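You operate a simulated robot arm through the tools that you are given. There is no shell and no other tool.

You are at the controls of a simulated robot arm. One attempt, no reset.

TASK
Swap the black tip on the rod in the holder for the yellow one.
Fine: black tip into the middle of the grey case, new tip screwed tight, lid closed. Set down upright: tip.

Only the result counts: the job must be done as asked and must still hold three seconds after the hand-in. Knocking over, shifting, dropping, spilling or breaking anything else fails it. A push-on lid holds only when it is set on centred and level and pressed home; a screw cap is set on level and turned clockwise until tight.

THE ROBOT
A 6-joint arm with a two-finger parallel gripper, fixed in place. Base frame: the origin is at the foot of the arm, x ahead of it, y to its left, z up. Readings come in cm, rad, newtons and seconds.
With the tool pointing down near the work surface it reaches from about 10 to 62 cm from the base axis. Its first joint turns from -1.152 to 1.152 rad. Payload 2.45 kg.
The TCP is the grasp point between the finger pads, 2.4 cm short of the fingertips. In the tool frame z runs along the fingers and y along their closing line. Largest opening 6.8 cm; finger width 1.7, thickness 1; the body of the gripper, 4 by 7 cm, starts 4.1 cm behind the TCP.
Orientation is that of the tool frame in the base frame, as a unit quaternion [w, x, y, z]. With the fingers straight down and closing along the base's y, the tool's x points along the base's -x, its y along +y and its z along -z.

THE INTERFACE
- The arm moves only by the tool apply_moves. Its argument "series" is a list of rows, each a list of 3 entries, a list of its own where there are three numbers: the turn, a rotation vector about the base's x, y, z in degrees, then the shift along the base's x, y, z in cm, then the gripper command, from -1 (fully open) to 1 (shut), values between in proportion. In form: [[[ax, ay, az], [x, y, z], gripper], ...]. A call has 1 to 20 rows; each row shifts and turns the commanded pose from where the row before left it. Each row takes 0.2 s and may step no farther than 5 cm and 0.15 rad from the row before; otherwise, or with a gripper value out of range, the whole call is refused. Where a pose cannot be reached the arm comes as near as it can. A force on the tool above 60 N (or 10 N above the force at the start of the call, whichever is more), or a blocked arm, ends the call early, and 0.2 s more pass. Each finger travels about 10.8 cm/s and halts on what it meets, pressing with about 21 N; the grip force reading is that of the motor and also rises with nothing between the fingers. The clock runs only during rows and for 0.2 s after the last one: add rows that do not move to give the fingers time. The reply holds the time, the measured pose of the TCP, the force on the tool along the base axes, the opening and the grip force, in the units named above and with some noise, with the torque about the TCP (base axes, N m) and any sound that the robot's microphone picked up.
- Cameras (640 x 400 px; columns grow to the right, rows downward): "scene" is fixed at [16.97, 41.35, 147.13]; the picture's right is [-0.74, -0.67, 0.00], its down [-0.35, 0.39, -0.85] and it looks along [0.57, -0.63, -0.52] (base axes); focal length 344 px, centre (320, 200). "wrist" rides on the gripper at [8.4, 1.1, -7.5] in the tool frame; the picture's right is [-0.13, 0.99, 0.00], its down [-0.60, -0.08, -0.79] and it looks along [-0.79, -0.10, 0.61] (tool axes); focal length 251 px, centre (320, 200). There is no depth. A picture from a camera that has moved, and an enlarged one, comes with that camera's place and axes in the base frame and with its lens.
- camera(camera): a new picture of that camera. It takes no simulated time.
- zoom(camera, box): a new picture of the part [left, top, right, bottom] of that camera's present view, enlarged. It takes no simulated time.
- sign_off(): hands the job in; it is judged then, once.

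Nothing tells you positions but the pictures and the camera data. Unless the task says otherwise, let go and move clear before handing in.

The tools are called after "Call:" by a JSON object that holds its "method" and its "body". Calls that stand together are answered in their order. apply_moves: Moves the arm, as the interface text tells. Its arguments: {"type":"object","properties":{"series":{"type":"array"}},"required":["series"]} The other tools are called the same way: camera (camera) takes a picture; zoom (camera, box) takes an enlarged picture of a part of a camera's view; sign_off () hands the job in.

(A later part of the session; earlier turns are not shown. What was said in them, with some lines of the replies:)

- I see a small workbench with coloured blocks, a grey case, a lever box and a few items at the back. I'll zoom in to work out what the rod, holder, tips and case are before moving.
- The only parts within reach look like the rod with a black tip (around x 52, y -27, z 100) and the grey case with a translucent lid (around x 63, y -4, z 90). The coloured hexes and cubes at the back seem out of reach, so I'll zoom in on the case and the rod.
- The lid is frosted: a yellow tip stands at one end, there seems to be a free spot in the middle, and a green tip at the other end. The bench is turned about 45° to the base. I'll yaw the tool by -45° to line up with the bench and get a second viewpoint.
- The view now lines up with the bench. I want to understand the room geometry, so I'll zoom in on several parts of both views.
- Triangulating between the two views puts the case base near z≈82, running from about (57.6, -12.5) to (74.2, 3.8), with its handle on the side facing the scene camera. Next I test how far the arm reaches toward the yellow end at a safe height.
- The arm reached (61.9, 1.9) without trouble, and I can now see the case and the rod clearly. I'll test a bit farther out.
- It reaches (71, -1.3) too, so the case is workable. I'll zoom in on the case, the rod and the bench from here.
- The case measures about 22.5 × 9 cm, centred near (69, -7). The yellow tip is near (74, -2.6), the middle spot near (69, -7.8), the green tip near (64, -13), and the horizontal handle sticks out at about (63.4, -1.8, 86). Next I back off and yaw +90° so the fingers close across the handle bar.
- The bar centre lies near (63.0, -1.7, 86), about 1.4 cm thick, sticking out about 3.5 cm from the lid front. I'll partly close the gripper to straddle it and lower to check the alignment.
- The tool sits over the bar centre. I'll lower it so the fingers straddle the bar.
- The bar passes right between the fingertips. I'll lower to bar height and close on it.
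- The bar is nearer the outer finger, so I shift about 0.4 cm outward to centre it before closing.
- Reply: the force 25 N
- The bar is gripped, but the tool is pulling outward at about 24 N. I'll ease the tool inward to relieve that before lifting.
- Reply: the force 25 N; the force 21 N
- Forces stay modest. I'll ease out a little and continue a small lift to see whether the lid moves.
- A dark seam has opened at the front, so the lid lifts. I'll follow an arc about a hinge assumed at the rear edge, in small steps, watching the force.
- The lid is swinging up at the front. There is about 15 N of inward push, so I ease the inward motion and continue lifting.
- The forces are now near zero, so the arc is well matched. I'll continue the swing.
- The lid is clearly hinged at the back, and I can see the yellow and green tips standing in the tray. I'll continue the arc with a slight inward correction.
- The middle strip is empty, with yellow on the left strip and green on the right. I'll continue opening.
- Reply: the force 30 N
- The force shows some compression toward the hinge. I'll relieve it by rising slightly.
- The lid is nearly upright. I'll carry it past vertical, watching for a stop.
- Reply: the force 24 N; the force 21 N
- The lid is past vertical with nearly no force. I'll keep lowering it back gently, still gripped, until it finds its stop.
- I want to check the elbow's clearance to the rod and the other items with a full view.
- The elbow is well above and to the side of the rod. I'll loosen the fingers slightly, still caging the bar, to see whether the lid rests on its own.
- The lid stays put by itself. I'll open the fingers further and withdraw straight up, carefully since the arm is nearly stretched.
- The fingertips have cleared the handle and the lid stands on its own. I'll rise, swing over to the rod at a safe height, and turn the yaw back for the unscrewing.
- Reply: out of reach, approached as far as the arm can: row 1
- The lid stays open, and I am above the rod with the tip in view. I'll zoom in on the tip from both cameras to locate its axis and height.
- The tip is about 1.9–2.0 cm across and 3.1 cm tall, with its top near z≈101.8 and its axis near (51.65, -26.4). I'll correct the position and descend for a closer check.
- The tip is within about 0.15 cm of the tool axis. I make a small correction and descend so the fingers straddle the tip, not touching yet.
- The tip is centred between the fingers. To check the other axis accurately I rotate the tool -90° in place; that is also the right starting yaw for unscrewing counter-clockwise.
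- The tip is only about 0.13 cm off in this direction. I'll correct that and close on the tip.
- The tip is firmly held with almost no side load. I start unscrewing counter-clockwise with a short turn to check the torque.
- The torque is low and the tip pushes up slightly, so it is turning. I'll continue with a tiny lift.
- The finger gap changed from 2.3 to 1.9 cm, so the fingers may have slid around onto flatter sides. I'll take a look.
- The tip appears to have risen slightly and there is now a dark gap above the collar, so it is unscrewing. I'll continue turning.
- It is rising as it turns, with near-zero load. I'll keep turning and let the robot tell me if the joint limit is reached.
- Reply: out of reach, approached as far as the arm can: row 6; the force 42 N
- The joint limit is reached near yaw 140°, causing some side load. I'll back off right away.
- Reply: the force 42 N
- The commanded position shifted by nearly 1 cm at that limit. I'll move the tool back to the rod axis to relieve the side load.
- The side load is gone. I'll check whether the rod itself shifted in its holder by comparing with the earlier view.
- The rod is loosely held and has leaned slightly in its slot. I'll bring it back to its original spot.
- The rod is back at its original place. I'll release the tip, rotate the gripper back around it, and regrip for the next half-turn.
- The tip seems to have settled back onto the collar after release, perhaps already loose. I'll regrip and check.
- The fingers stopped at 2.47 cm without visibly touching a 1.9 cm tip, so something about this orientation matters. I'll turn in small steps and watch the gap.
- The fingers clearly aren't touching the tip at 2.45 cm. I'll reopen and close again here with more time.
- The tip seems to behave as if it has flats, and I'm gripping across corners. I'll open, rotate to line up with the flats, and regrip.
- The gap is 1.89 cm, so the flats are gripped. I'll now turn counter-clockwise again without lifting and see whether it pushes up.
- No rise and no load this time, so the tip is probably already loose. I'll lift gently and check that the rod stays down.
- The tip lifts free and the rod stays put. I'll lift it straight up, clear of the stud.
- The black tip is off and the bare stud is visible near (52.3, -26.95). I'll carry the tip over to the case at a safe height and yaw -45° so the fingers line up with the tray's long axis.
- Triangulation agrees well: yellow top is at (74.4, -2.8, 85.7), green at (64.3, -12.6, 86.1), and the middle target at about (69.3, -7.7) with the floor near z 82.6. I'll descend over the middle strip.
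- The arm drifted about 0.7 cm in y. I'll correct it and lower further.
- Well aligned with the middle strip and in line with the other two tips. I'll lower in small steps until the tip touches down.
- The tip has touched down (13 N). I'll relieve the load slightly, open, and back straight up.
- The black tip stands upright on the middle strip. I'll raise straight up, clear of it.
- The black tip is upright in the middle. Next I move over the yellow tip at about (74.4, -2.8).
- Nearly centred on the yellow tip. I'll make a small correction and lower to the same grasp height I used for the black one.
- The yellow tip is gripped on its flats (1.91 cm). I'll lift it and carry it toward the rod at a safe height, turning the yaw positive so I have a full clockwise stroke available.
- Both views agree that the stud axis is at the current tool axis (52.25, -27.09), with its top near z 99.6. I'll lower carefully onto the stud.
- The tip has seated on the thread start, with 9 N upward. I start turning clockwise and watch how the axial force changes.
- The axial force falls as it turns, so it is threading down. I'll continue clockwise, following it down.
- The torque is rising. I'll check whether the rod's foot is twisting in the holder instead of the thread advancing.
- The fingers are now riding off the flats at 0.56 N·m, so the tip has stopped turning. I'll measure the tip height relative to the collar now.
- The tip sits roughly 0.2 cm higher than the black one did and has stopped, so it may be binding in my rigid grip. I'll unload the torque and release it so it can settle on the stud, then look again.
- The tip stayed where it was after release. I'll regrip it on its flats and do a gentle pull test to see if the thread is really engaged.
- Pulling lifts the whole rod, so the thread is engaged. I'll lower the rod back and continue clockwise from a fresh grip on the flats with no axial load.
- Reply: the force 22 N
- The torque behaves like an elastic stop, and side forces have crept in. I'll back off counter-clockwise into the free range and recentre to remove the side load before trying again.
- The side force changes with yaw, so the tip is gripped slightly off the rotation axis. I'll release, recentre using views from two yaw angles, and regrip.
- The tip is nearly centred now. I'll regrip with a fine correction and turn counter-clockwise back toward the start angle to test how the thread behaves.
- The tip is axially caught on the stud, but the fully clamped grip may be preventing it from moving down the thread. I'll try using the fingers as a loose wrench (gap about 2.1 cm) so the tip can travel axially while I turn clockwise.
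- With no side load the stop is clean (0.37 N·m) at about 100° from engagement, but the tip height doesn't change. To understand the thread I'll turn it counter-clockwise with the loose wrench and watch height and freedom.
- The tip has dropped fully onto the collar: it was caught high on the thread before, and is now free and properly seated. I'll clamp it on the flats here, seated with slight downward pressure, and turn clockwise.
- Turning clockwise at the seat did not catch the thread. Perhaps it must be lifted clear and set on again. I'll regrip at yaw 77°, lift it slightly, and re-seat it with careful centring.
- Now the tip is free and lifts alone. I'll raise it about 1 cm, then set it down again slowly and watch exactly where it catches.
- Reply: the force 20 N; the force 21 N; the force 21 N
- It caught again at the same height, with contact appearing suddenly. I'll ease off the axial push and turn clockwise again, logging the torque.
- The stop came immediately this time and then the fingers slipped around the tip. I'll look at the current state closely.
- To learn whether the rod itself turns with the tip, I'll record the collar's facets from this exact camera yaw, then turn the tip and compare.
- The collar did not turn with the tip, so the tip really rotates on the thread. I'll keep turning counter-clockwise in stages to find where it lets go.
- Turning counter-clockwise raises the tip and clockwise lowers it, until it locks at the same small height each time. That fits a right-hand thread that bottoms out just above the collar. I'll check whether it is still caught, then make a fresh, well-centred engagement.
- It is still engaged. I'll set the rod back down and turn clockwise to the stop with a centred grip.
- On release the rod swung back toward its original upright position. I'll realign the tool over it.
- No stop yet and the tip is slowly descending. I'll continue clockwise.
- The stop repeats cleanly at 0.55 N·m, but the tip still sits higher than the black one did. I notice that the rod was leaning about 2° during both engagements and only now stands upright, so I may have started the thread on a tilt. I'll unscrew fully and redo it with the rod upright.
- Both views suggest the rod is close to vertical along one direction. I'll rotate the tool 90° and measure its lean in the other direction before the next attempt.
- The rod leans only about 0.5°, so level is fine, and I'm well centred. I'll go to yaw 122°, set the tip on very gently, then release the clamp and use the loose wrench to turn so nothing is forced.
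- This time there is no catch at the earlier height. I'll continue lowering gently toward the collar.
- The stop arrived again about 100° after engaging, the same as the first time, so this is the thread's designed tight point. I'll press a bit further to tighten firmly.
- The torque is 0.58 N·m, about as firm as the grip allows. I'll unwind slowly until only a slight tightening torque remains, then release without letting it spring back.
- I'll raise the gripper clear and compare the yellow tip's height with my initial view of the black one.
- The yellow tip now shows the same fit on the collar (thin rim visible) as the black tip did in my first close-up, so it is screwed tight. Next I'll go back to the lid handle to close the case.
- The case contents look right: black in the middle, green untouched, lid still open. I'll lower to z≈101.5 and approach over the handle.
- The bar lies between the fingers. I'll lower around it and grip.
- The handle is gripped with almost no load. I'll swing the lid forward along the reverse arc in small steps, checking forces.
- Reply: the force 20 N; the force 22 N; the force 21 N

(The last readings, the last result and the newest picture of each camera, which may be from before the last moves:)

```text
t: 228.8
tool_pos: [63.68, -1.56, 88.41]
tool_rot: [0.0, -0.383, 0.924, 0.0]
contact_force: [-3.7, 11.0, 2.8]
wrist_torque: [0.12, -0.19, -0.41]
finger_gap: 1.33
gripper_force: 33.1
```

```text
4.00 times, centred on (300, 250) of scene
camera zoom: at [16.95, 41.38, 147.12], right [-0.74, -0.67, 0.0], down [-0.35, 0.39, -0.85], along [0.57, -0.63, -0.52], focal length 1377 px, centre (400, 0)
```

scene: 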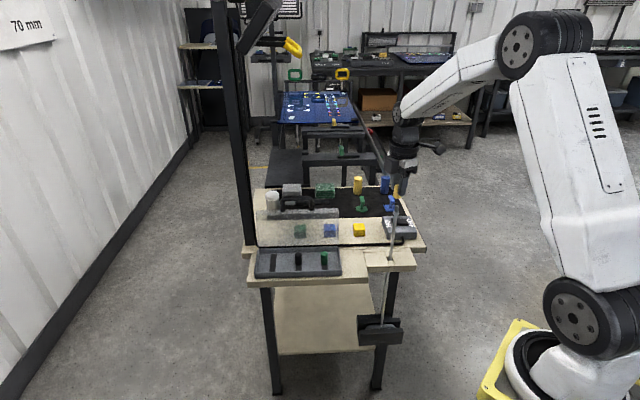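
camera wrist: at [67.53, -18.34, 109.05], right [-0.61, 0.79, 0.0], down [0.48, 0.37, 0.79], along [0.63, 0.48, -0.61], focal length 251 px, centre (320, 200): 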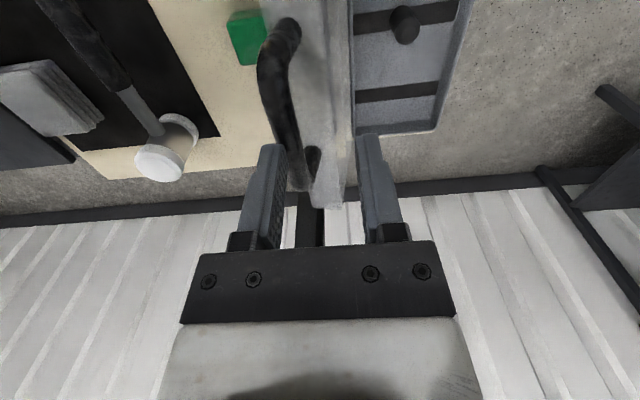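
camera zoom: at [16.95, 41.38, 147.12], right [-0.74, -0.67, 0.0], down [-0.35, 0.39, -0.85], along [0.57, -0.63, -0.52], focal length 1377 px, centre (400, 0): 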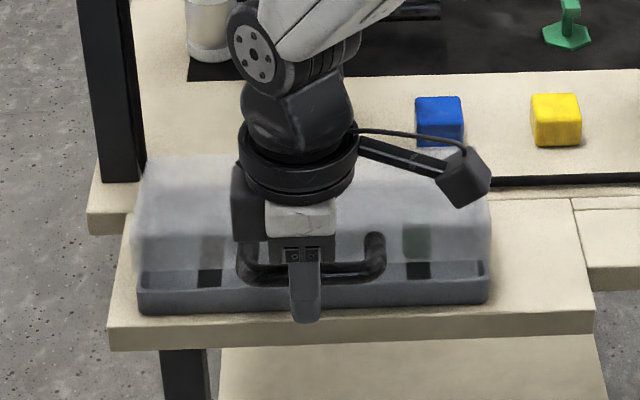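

Call:
{"method": "apply_moves", "body": {"series": [[[0, 0, 0], [-0.12, 0.12, -0.5], 1], [[0, 0, 0], [-0.08, 0.1, -0.5], 1], [[0, 0, 0], [0, 0, 0], 1]]}}

Call:
{"method": "apply_moves", "body": {"series": [[[0, 0, 0], [-0.04, 0.05, -0.35], 1], [[0, 0, 0], [-0.03, 0.03, -0.3], 1], [[0, 0, 0], [0, 0, 0], 1]]}}

Call:
{"method": "zoom", "body": {"camera": "scene", "box": [240, 200, 360, 300]}}

```text
t: 229.6
tool_pos: [63.5, -1.42, 87.4]
tool_rot: [0.0, -0.383, 0.924, 0.001]
contact_force: [-3.3, 14.3, 2.5]
wrist_torque: [0.3, -0.38, -0.46]
finger_gap: 1.34
gripper_force: 33.6
```

```text
t: 230.4
tool_pos: [63.36, -1.35, 86.86]
tool_rot: [0.001, -0.384, 0.923, 0.0]
contact_force: [0.9, 13.0, 1.2]
wrist_torque: [0.01, -0.14, -0.42]
finger_gap: 1.33
gripper_force: 33.4
```

```text
4.00 times, centred on (300, 250) of scene
camera zoom: at [16.97, 41.39, 147.12], right [-0.74, -0.67, 0.0], down [-0.35, 0.39, -0.85], along [0.57, -0.63, -0.52], focal length 1377 px, centre (400, 0)
```

zoom: 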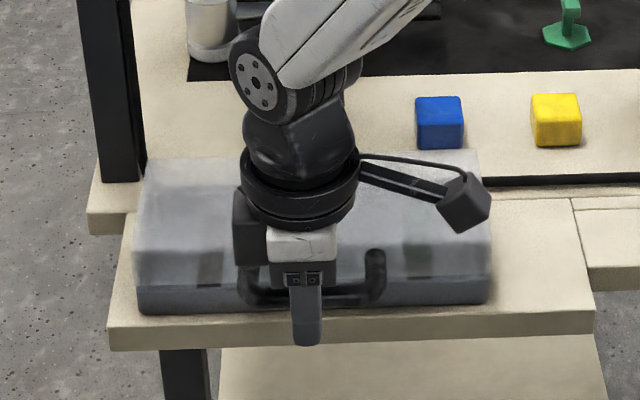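

Call:
{"method": "apply_moves", "body": {"series": [[[0, 0, 0], [-0.03, 0.05, -0.15], 1], [[0, 0, 0], [0, 0, -0.1], 1], [[0, 0, 0], [0, 0, 0], 1]]}}

Call:
{"method": "apply_moves", "body": {"series": [[[0, 0, 0], [0, 0, -0.12], 1], [[0, 0, 0], [0, 0, 0], 1]]}}

Call:
{"method": "zoom", "body": {"camera": "scene", "box": [250, 225, 350, 290]}}

```text
t: 231.2
tool_pos: [63.37, -1.32, 86.64]
tool_rot: [0.002, -0.383, 0.924, 0.0]
contact_force: [4.0, 15.2, 0.9]
wrist_torque: [0.0, -0.17, -0.41]
finger_gap: 1.33
gripper_force: 33.5
```

```text
t: 231.8
tool_pos: [63.27, -1.38, 86.38]
tool_rot: [0.0, -0.384, 0.923, 0.001]
contact_force: [-2.0, 19.2, 1.0]
wrist_torque: [0.18, -0.32, -0.48]
finger_gap: 1.34
gripper_force: 33.6
```

```text
6.15 times, centred on (300, 258) of scene
camera zoom: at [16.96, 41.4, 147.11], right [-0.74, -0.67, 0.0], down [-0.35, 0.39, -0.85], along [0.57, -0.63, -0.52], focal length 2118 px, centre (443, -154)
```

zoom: 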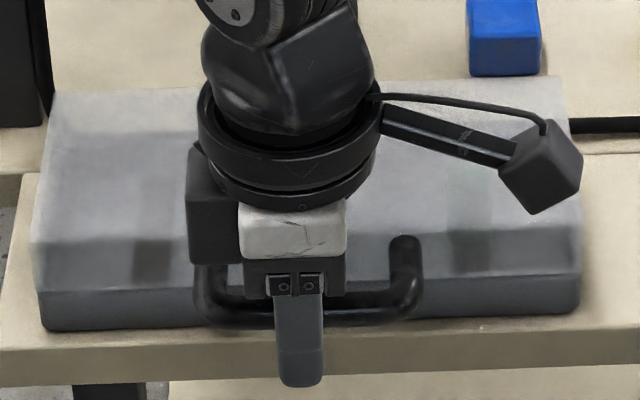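

Call:
{"method": "apply_moves", "body": {"series": [[[0, 0, 0], [0.0, 0.13, 0], 1], [[0, 0, 0], [0, 0, -0.1], 1], [[0, 0, 0], [0, 0, 0], 1]]}}

Call:
{"method": "apply_moves", "body": {"series": [[[0, 0, 0], [0, 0, -0.1], 1], [[0, 0, 0], [0, 0, 0], 1]]}}

Call:
{"method": "zoom", "body": {"camera": "scene", "box": [245, 230, 355, 292]}}

```text
t: 232.6
tool_pos: [63.41, -1.26, 86.39]
tool_rot: [0.0, -0.383, 0.924, 0.0]
contact_force: [-3.8, 15.3, 1.9]
wrist_torque: [-0.18, 0.12, -0.45]
finger_gap: 1.35
gripper_force: 33.5
```

```text
t: 233.2
tool_pos: [63.23, -1.25, 86.22]
tool_rot: [0.0, -0.382, 0.924, 0.0]
contact_force: [-3.9, 10.0, 1.8]
wrist_torque: [-0.22, 0.15, -0.4]
finger_gap: 1.34
gripper_force: 33.5
```

```text
5.82 times, centred on (300, 261) of scene
camera zoom: at [16.96, 41.38, 147.12], right [-0.74, -0.67, 0.0], down [-0.35, 0.39, -0.85], along [0.57, -0.63, -0.52], focal length 2002 px, centre (436, -155)
```

zoom: 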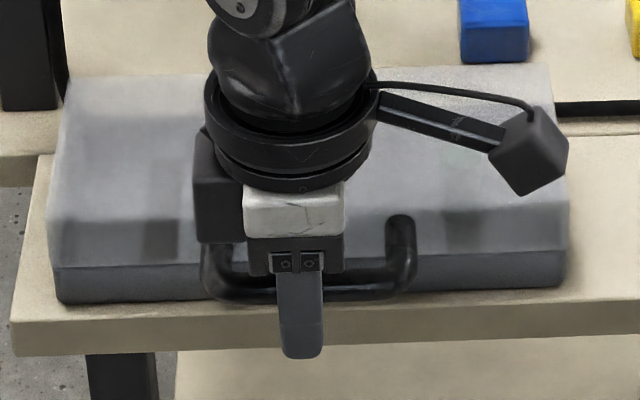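

Call:
{"method": "apply_moves", "body": {"series": [[[0, 0, 0], [0, 0, -0.1], 1], [[0, 0, 0], [0, 0, 0], 1]]}}

Call:
{"method": "apply_moves", "body": {"series": [[[0, 0, 0], [0, 0, -0.1], 1], [[0, 0, 0], [0, 0, 0], 1]]}}

Call:
{"method": "apply_moves", "body": {"series": [[[0, 0, 0], [0, 0, -0.1], 1], [[0, 0, 0], [0, 0, 0], 1]]}}

Call:
{"method": "zoom", "body": {"camera": "scene", "box": [245, 230, 355, 292]}}

Call:
{"method": "camera", "body": {"camera": "wrist"}}

```text
t: 233.8
tool_pos: [63.35, -1.26, 86.07]
tool_rot: [0.001, -0.383, 0.924, -0.001]
contact_force: [-4.7, 7.8, 0.7]
wrist_torque: [0.06, -0.13, -0.41]
finger_gap: 1.37
gripper_force: 33.5
```

```text
t: 234.4
tool_pos: [63.31, -1.33, 86.18]
tool_rot: [0.001, -0.383, 0.924, 0.0]
contact_force: [-7.8, 2.6, 7.8]
wrist_torque: [-0.08, 0.06, -0.44]
finger_gap: 1.35
gripper_force: 33.4
```

```text
t: 235.0
tool_pos: [63.28, -1.44, 86.12]
tool_rot: [0.0, -0.383, 0.924, 0.0]
contact_force: [-6.9, -0.3, 15.8]
wrist_torque: [-0.38, 0.34, -0.4]
finger_gap: 1.36
gripper_force: 33.1
```

```text
5.82 times, centred on (300, 261) of scene
camera zoom: at [16.92, 41.35, 147.13], right [-0.74, -0.67, 0.0], down [-0.35, 0.39, -0.85], along [0.57, -0.63, -0.52], focal length 2002 px, centre (436, -155)
```

zoom: 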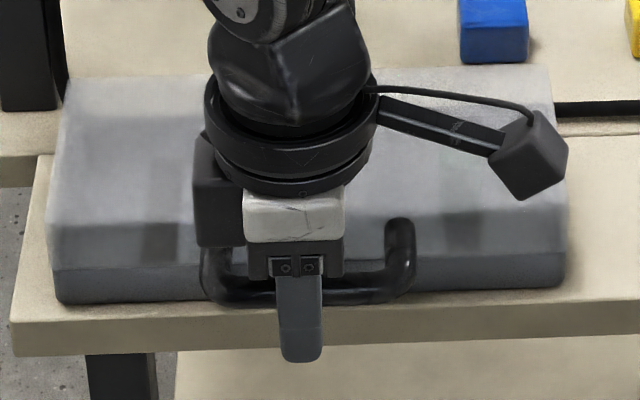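

```text
taken
camera wrist: at [56.67, -6.61, 93.63], right [-0.61, 0.79, 0.0], down [0.48, 0.37, 0.79], along [0.63, 0.48, -0.61], focal length 251 px, centre (320, 200)
```

wrist: 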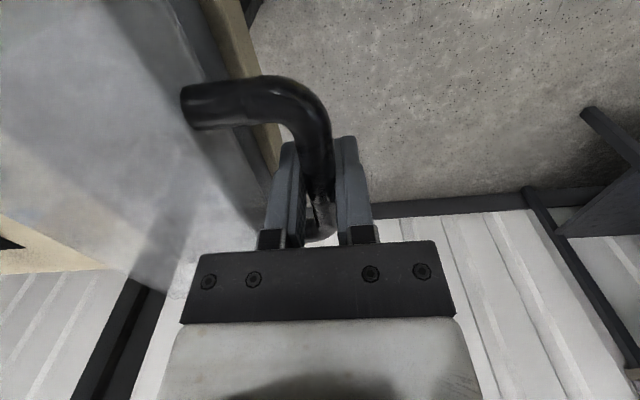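

The lid is down on its seat (about 16 N push). I'll press a touch more to make sure, relieve, then release and move clear.

Call:
{"method": "apply_moves", "body": {"series": [[[0, 0, 0], [0, 0, -0.08], 1], [[0, 0, 0], [0, 0, 0], 1]]}}

Call:
{"method": "apply_moves", "body": {"series": [[[0, 0, 0], [-0.03, 0.0, 0.15], 1], [[0, 0, 0], [0, 0, 0], 1]]}}

Call:
{"method": "apply_moves", "body": {"series": [[[0, 0, 0], [0, 0, 0], 0.45], [[0, 0, 0], [0, 0, 0], 0.2], [[0, 0, 0], [0, 0, 0], 0.0], [[0, 0, 0], [0, 0, 0], 0.0]]}}

Call:
{"method": "zoom", "body": {"camera": "wrist", "box": [190, 60, 430, 260]}}

Call:
{"method": "zoom", "body": {"camera": "scene", "box": [245, 230, 355, 292]}}

```text
t: 235.6
tool_pos: [63.38, -1.41, 86.08]
tool_rot: [0.002, -0.383, 0.924, 0.0]
contact_force: [-8.7, -2.0, 25.6]
wrist_torque: [-0.12, 0.08, -0.42]
finger_gap: 1.35
gripper_force: 33.0
```

```text
t: 236.2
tool_pos: [63.37, -1.39, 86.17]
tool_rot: [0.001, -0.383, 0.924, -0.001]
contact_force: [-1.4, -1.4, 13.6]
wrist_torque: [0.31, -0.32, -0.44]
finger_gap: 1.36
gripper_force: 33.0
```

```text
t: 237.2
tool_pos: [63.34, -1.29, 86.17]
tool_rot: [0.001, -0.384, 0.923, 0.0]
contact_force: [-0.3, 0.5, -0.9]
wrist_torque: [0.0, 0.03, 0.0]
finger_gap: 3.41
gripper_force: 0.0
```

```text
2.00 times, centred on (310, 160) of wrist
camera zoom: at [56.67, -6.61, 93.63], right [-0.61, 0.79, 0.0], down [0.48, 0.37, 0.79], along [0.63, 0.48, -0.61], focal length 503 px, centre (340, 280)
```

zoom: 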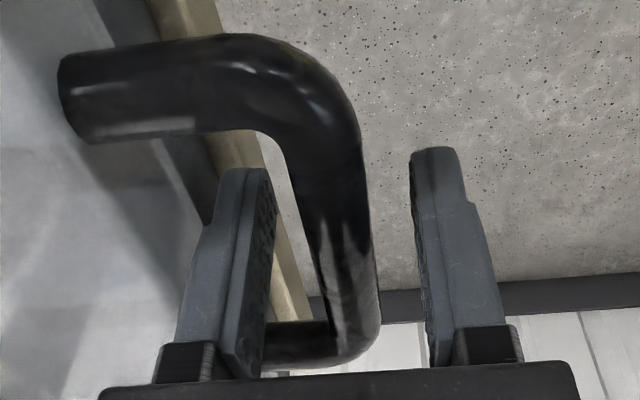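

```text
5.82 times, centred on (300, 261) of scene
camera zoom: at [16.97, 41.35, 147.13], right [-0.74, -0.67, 0.0], down [-0.35, 0.39, -0.85], along [0.57, -0.63, -0.52], focal length 2002 px, centre (436, -155)
```

zoom: 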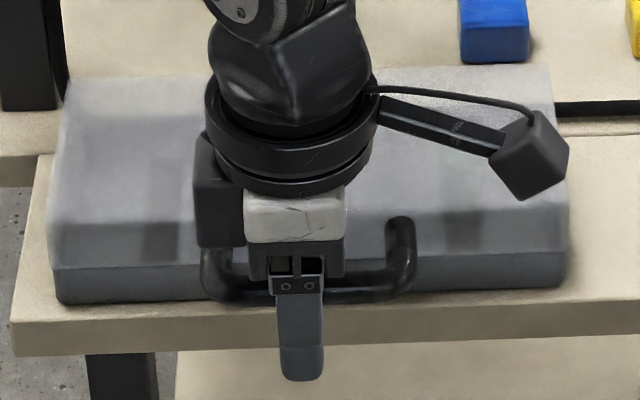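

Call:
{"method": "apply_moves", "body": {"series": [[[0, 0, 0], [0, 0, 1.5], 0.0], [[0, 0, 0], [0, 0, 2.5], 0.0], [[0, 0, 0], [0, 0, 4.0], 0.0], [[0, 0, 0], [0, 0, 4.5], 0.0], [[0, 0, 0], [-2.0, 0.5, 4.0], 0.0], [[0, 0, 0], [-3.5, 1.0, 3.0], 0.0], [[0, 0, 0], [-4.0, 1.0, 2.0], 0.0], [[0, 0, 0], [0, 0, 0], 0.0]]}}

Call:
{"method": "camera", "body": {"camera": "scene"}}

Call:
{"method": "zoom", "body": {"camera": "scene", "box": [245, 230, 355, 292]}}

Call:
{"method": "zoom", "body": {"camera": "scene", "box": [370, 180, 430, 280]}}

Call:
{"method": "zoom", "body": {"camera": "scene", "box": [390, 194, 414, 216]}}

```text
t: 239.0
tool_pos: [53.79, 1.3, 107.2]
tool_rot: [0.0, -0.384, 0.923, -0.001]
contact_force: [-0.5, -0.1, 0.6]
wrist_torque: [0.01, 0.0, -0.03]
finger_gap: 3.39
gripper_force: 0.0
```

```text
taken
```

scene: 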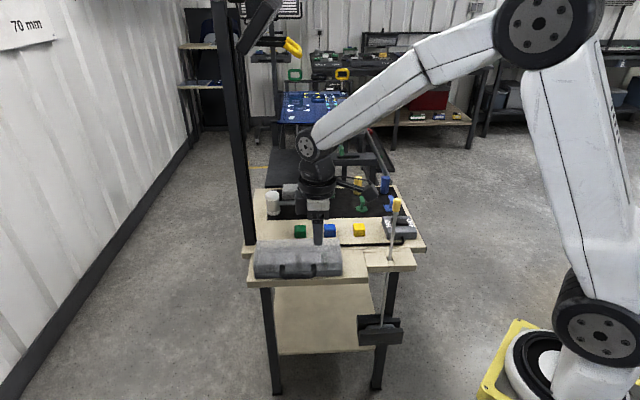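

```text
5.82 times, centred on (300, 261) of scene
camera zoom: at [16.97, 41.35, 147.13], right [-0.74, -0.67, 0.0], down [-0.35, 0.39, -0.85], along [0.57, -0.63, -0.52], focal length 2002 px, centre (436, -155)
```

zoom: 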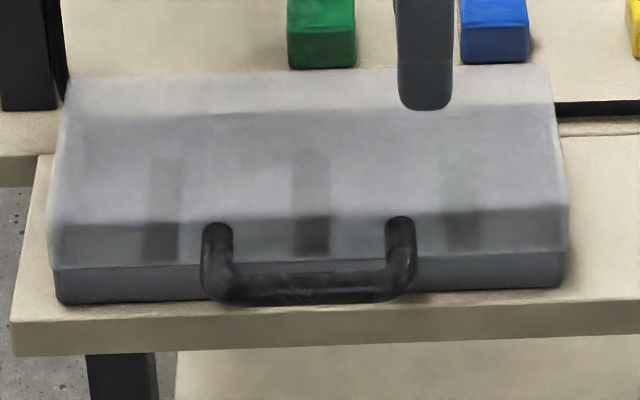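

```text
4.00 times, centred on (400, 230) of scene
camera zoom: at [16.97, 41.35, 147.13], right [-0.74, -0.67, 0.0], down [-0.35, 0.39, -0.85], along [0.57, -0.63, -0.52], focal length 1377 px, centre (0, 80)
```

zoom: 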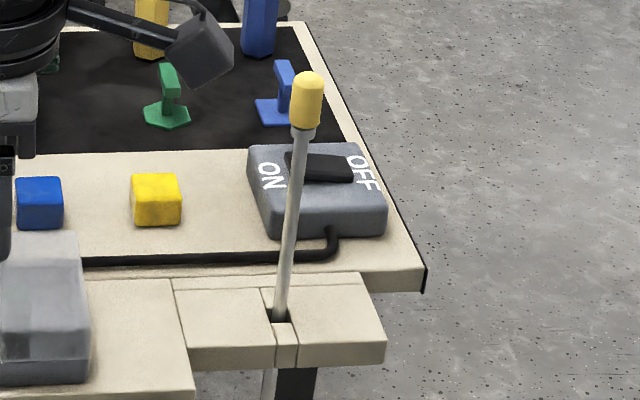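

```text
16.00 times, centred on (402, 205) of scene
camera zoom: at [16.97, 41.35, 147.13], right [-0.74, -0.67, 0.0], down [-0.35, 0.39, -0.85], along [0.57, -0.63, -0.52], focal length 5507 px, centre (-992, 120)
```

zoom: 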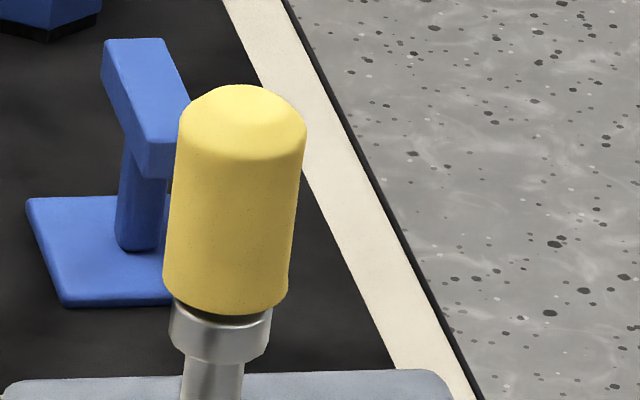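

The lid is closed and sits exactly where it was at the start, and the yellow tip is on the rod. I'll take one last look through the lid at the black tip before handing in.

Call:
{"method": "camera", "body": {"camera": "wrist"}}

Call:
{"method": "zoom", "body": {"camera": "scene", "box": [260, 240, 340, 285]}}

Call:
{"method": "zoom", "body": {"camera": "scene", "box": [340, 290, 440, 352]}}

```text
taken
camera wrist: at [47.22, -4.01, 114.84], right [-0.61, 0.79, 0.0], down [0.48, 0.37, 0.79], along [0.63, 0.48, -0.61], focal length 251 px, centre (320, 200)
```

wrist: 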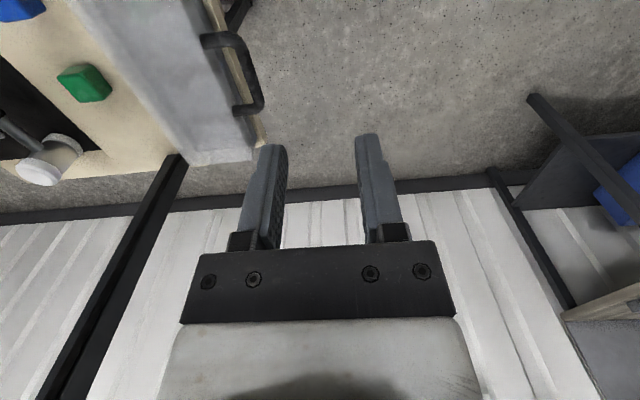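

```text
8.00 times, centred on (300, 262) of scene
camera zoom: at [16.97, 41.35, 147.13], right [-0.74, -0.67, 0.0], down [-0.35, 0.39, -0.85], along [0.57, -0.63, -0.52], focal length 2753 px, centre (480, -300)
```

zoom: 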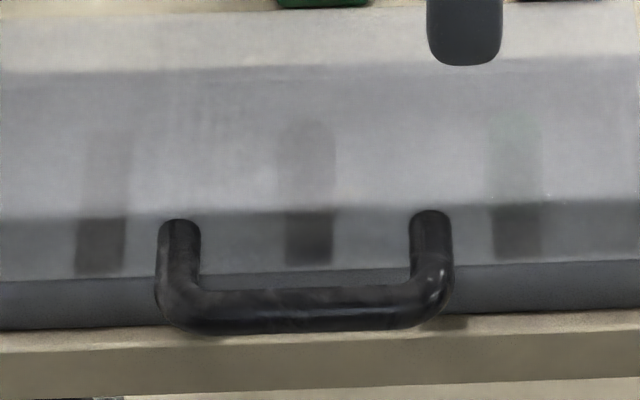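

```text
6.40 times, centred on (390, 321) of scene
camera zoom: at [16.97, 41.35, 147.13], right [-0.74, -0.67, 0.0], down [-0.35, 0.39, -0.85], along [0.57, -0.63, -0.52], focal length 2203 px, centre (-128, -574)
```

zoom: 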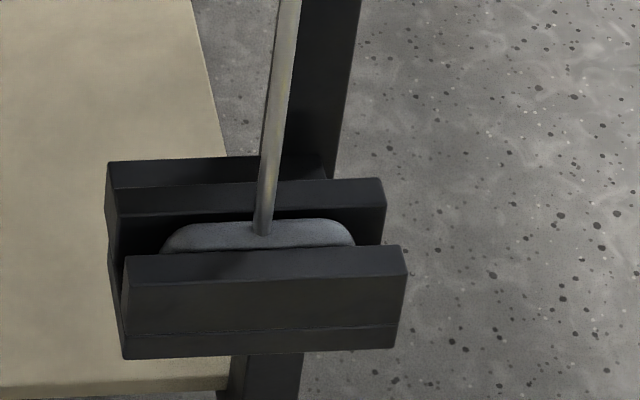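

Final state as I see it:
- **Black tip:** upright in the middle of the closed grey case.
- **Yellow tip:** turned clockwise to a firm stop on the rod. It sits slightly proud of the collar, maybe 1–2 mm higher than the black one did.
- **Everything else:** the rod is still in its holder, nothing else has moved, and the arm is clear.

I'm handing in now.

Call:
{"method": "sign_off", "body": {}}

```text
The job is handed in.
```

I've handed the job in. The black tip is in the middle of the grey case and the yellow one is on the rod. I'm less sure that the yellow tip is fully home.

- **Yellow tip:** I turned it clockwise to a firm stop at about 0.58 N·m, as hard as the grip could turn it. On two of three tries that stop came about 100° after the thread caught. On the other it came almost at once. The tip sits slightly proud of the collar, perhaps 1–2 mm higher than the black one did, so it may not be fully home. I had to take it off and start the thread again twice.
- **Black tip:** it is upright on the middle strip. With the lid closed I could only check it through the frosted plastic.
- **Lid:** I swung it shut by the handle and pressed it down with about 25 N. It lines up with where it was at the start.
- **Rod:** while I was unscrewing the black tip, the arm hit a joint limit and pushed the rod sideways with about 40 N. It moved in its slot, and I eased it back. Pulling on the yellow tip later lifted the rod 2–3 mm in its holder, and I set it down again. It now stands in the holder with its top a few millimetres from where it started.

I saw no sign that anything else was moved or knocked, and the arm was clear when I handed in.
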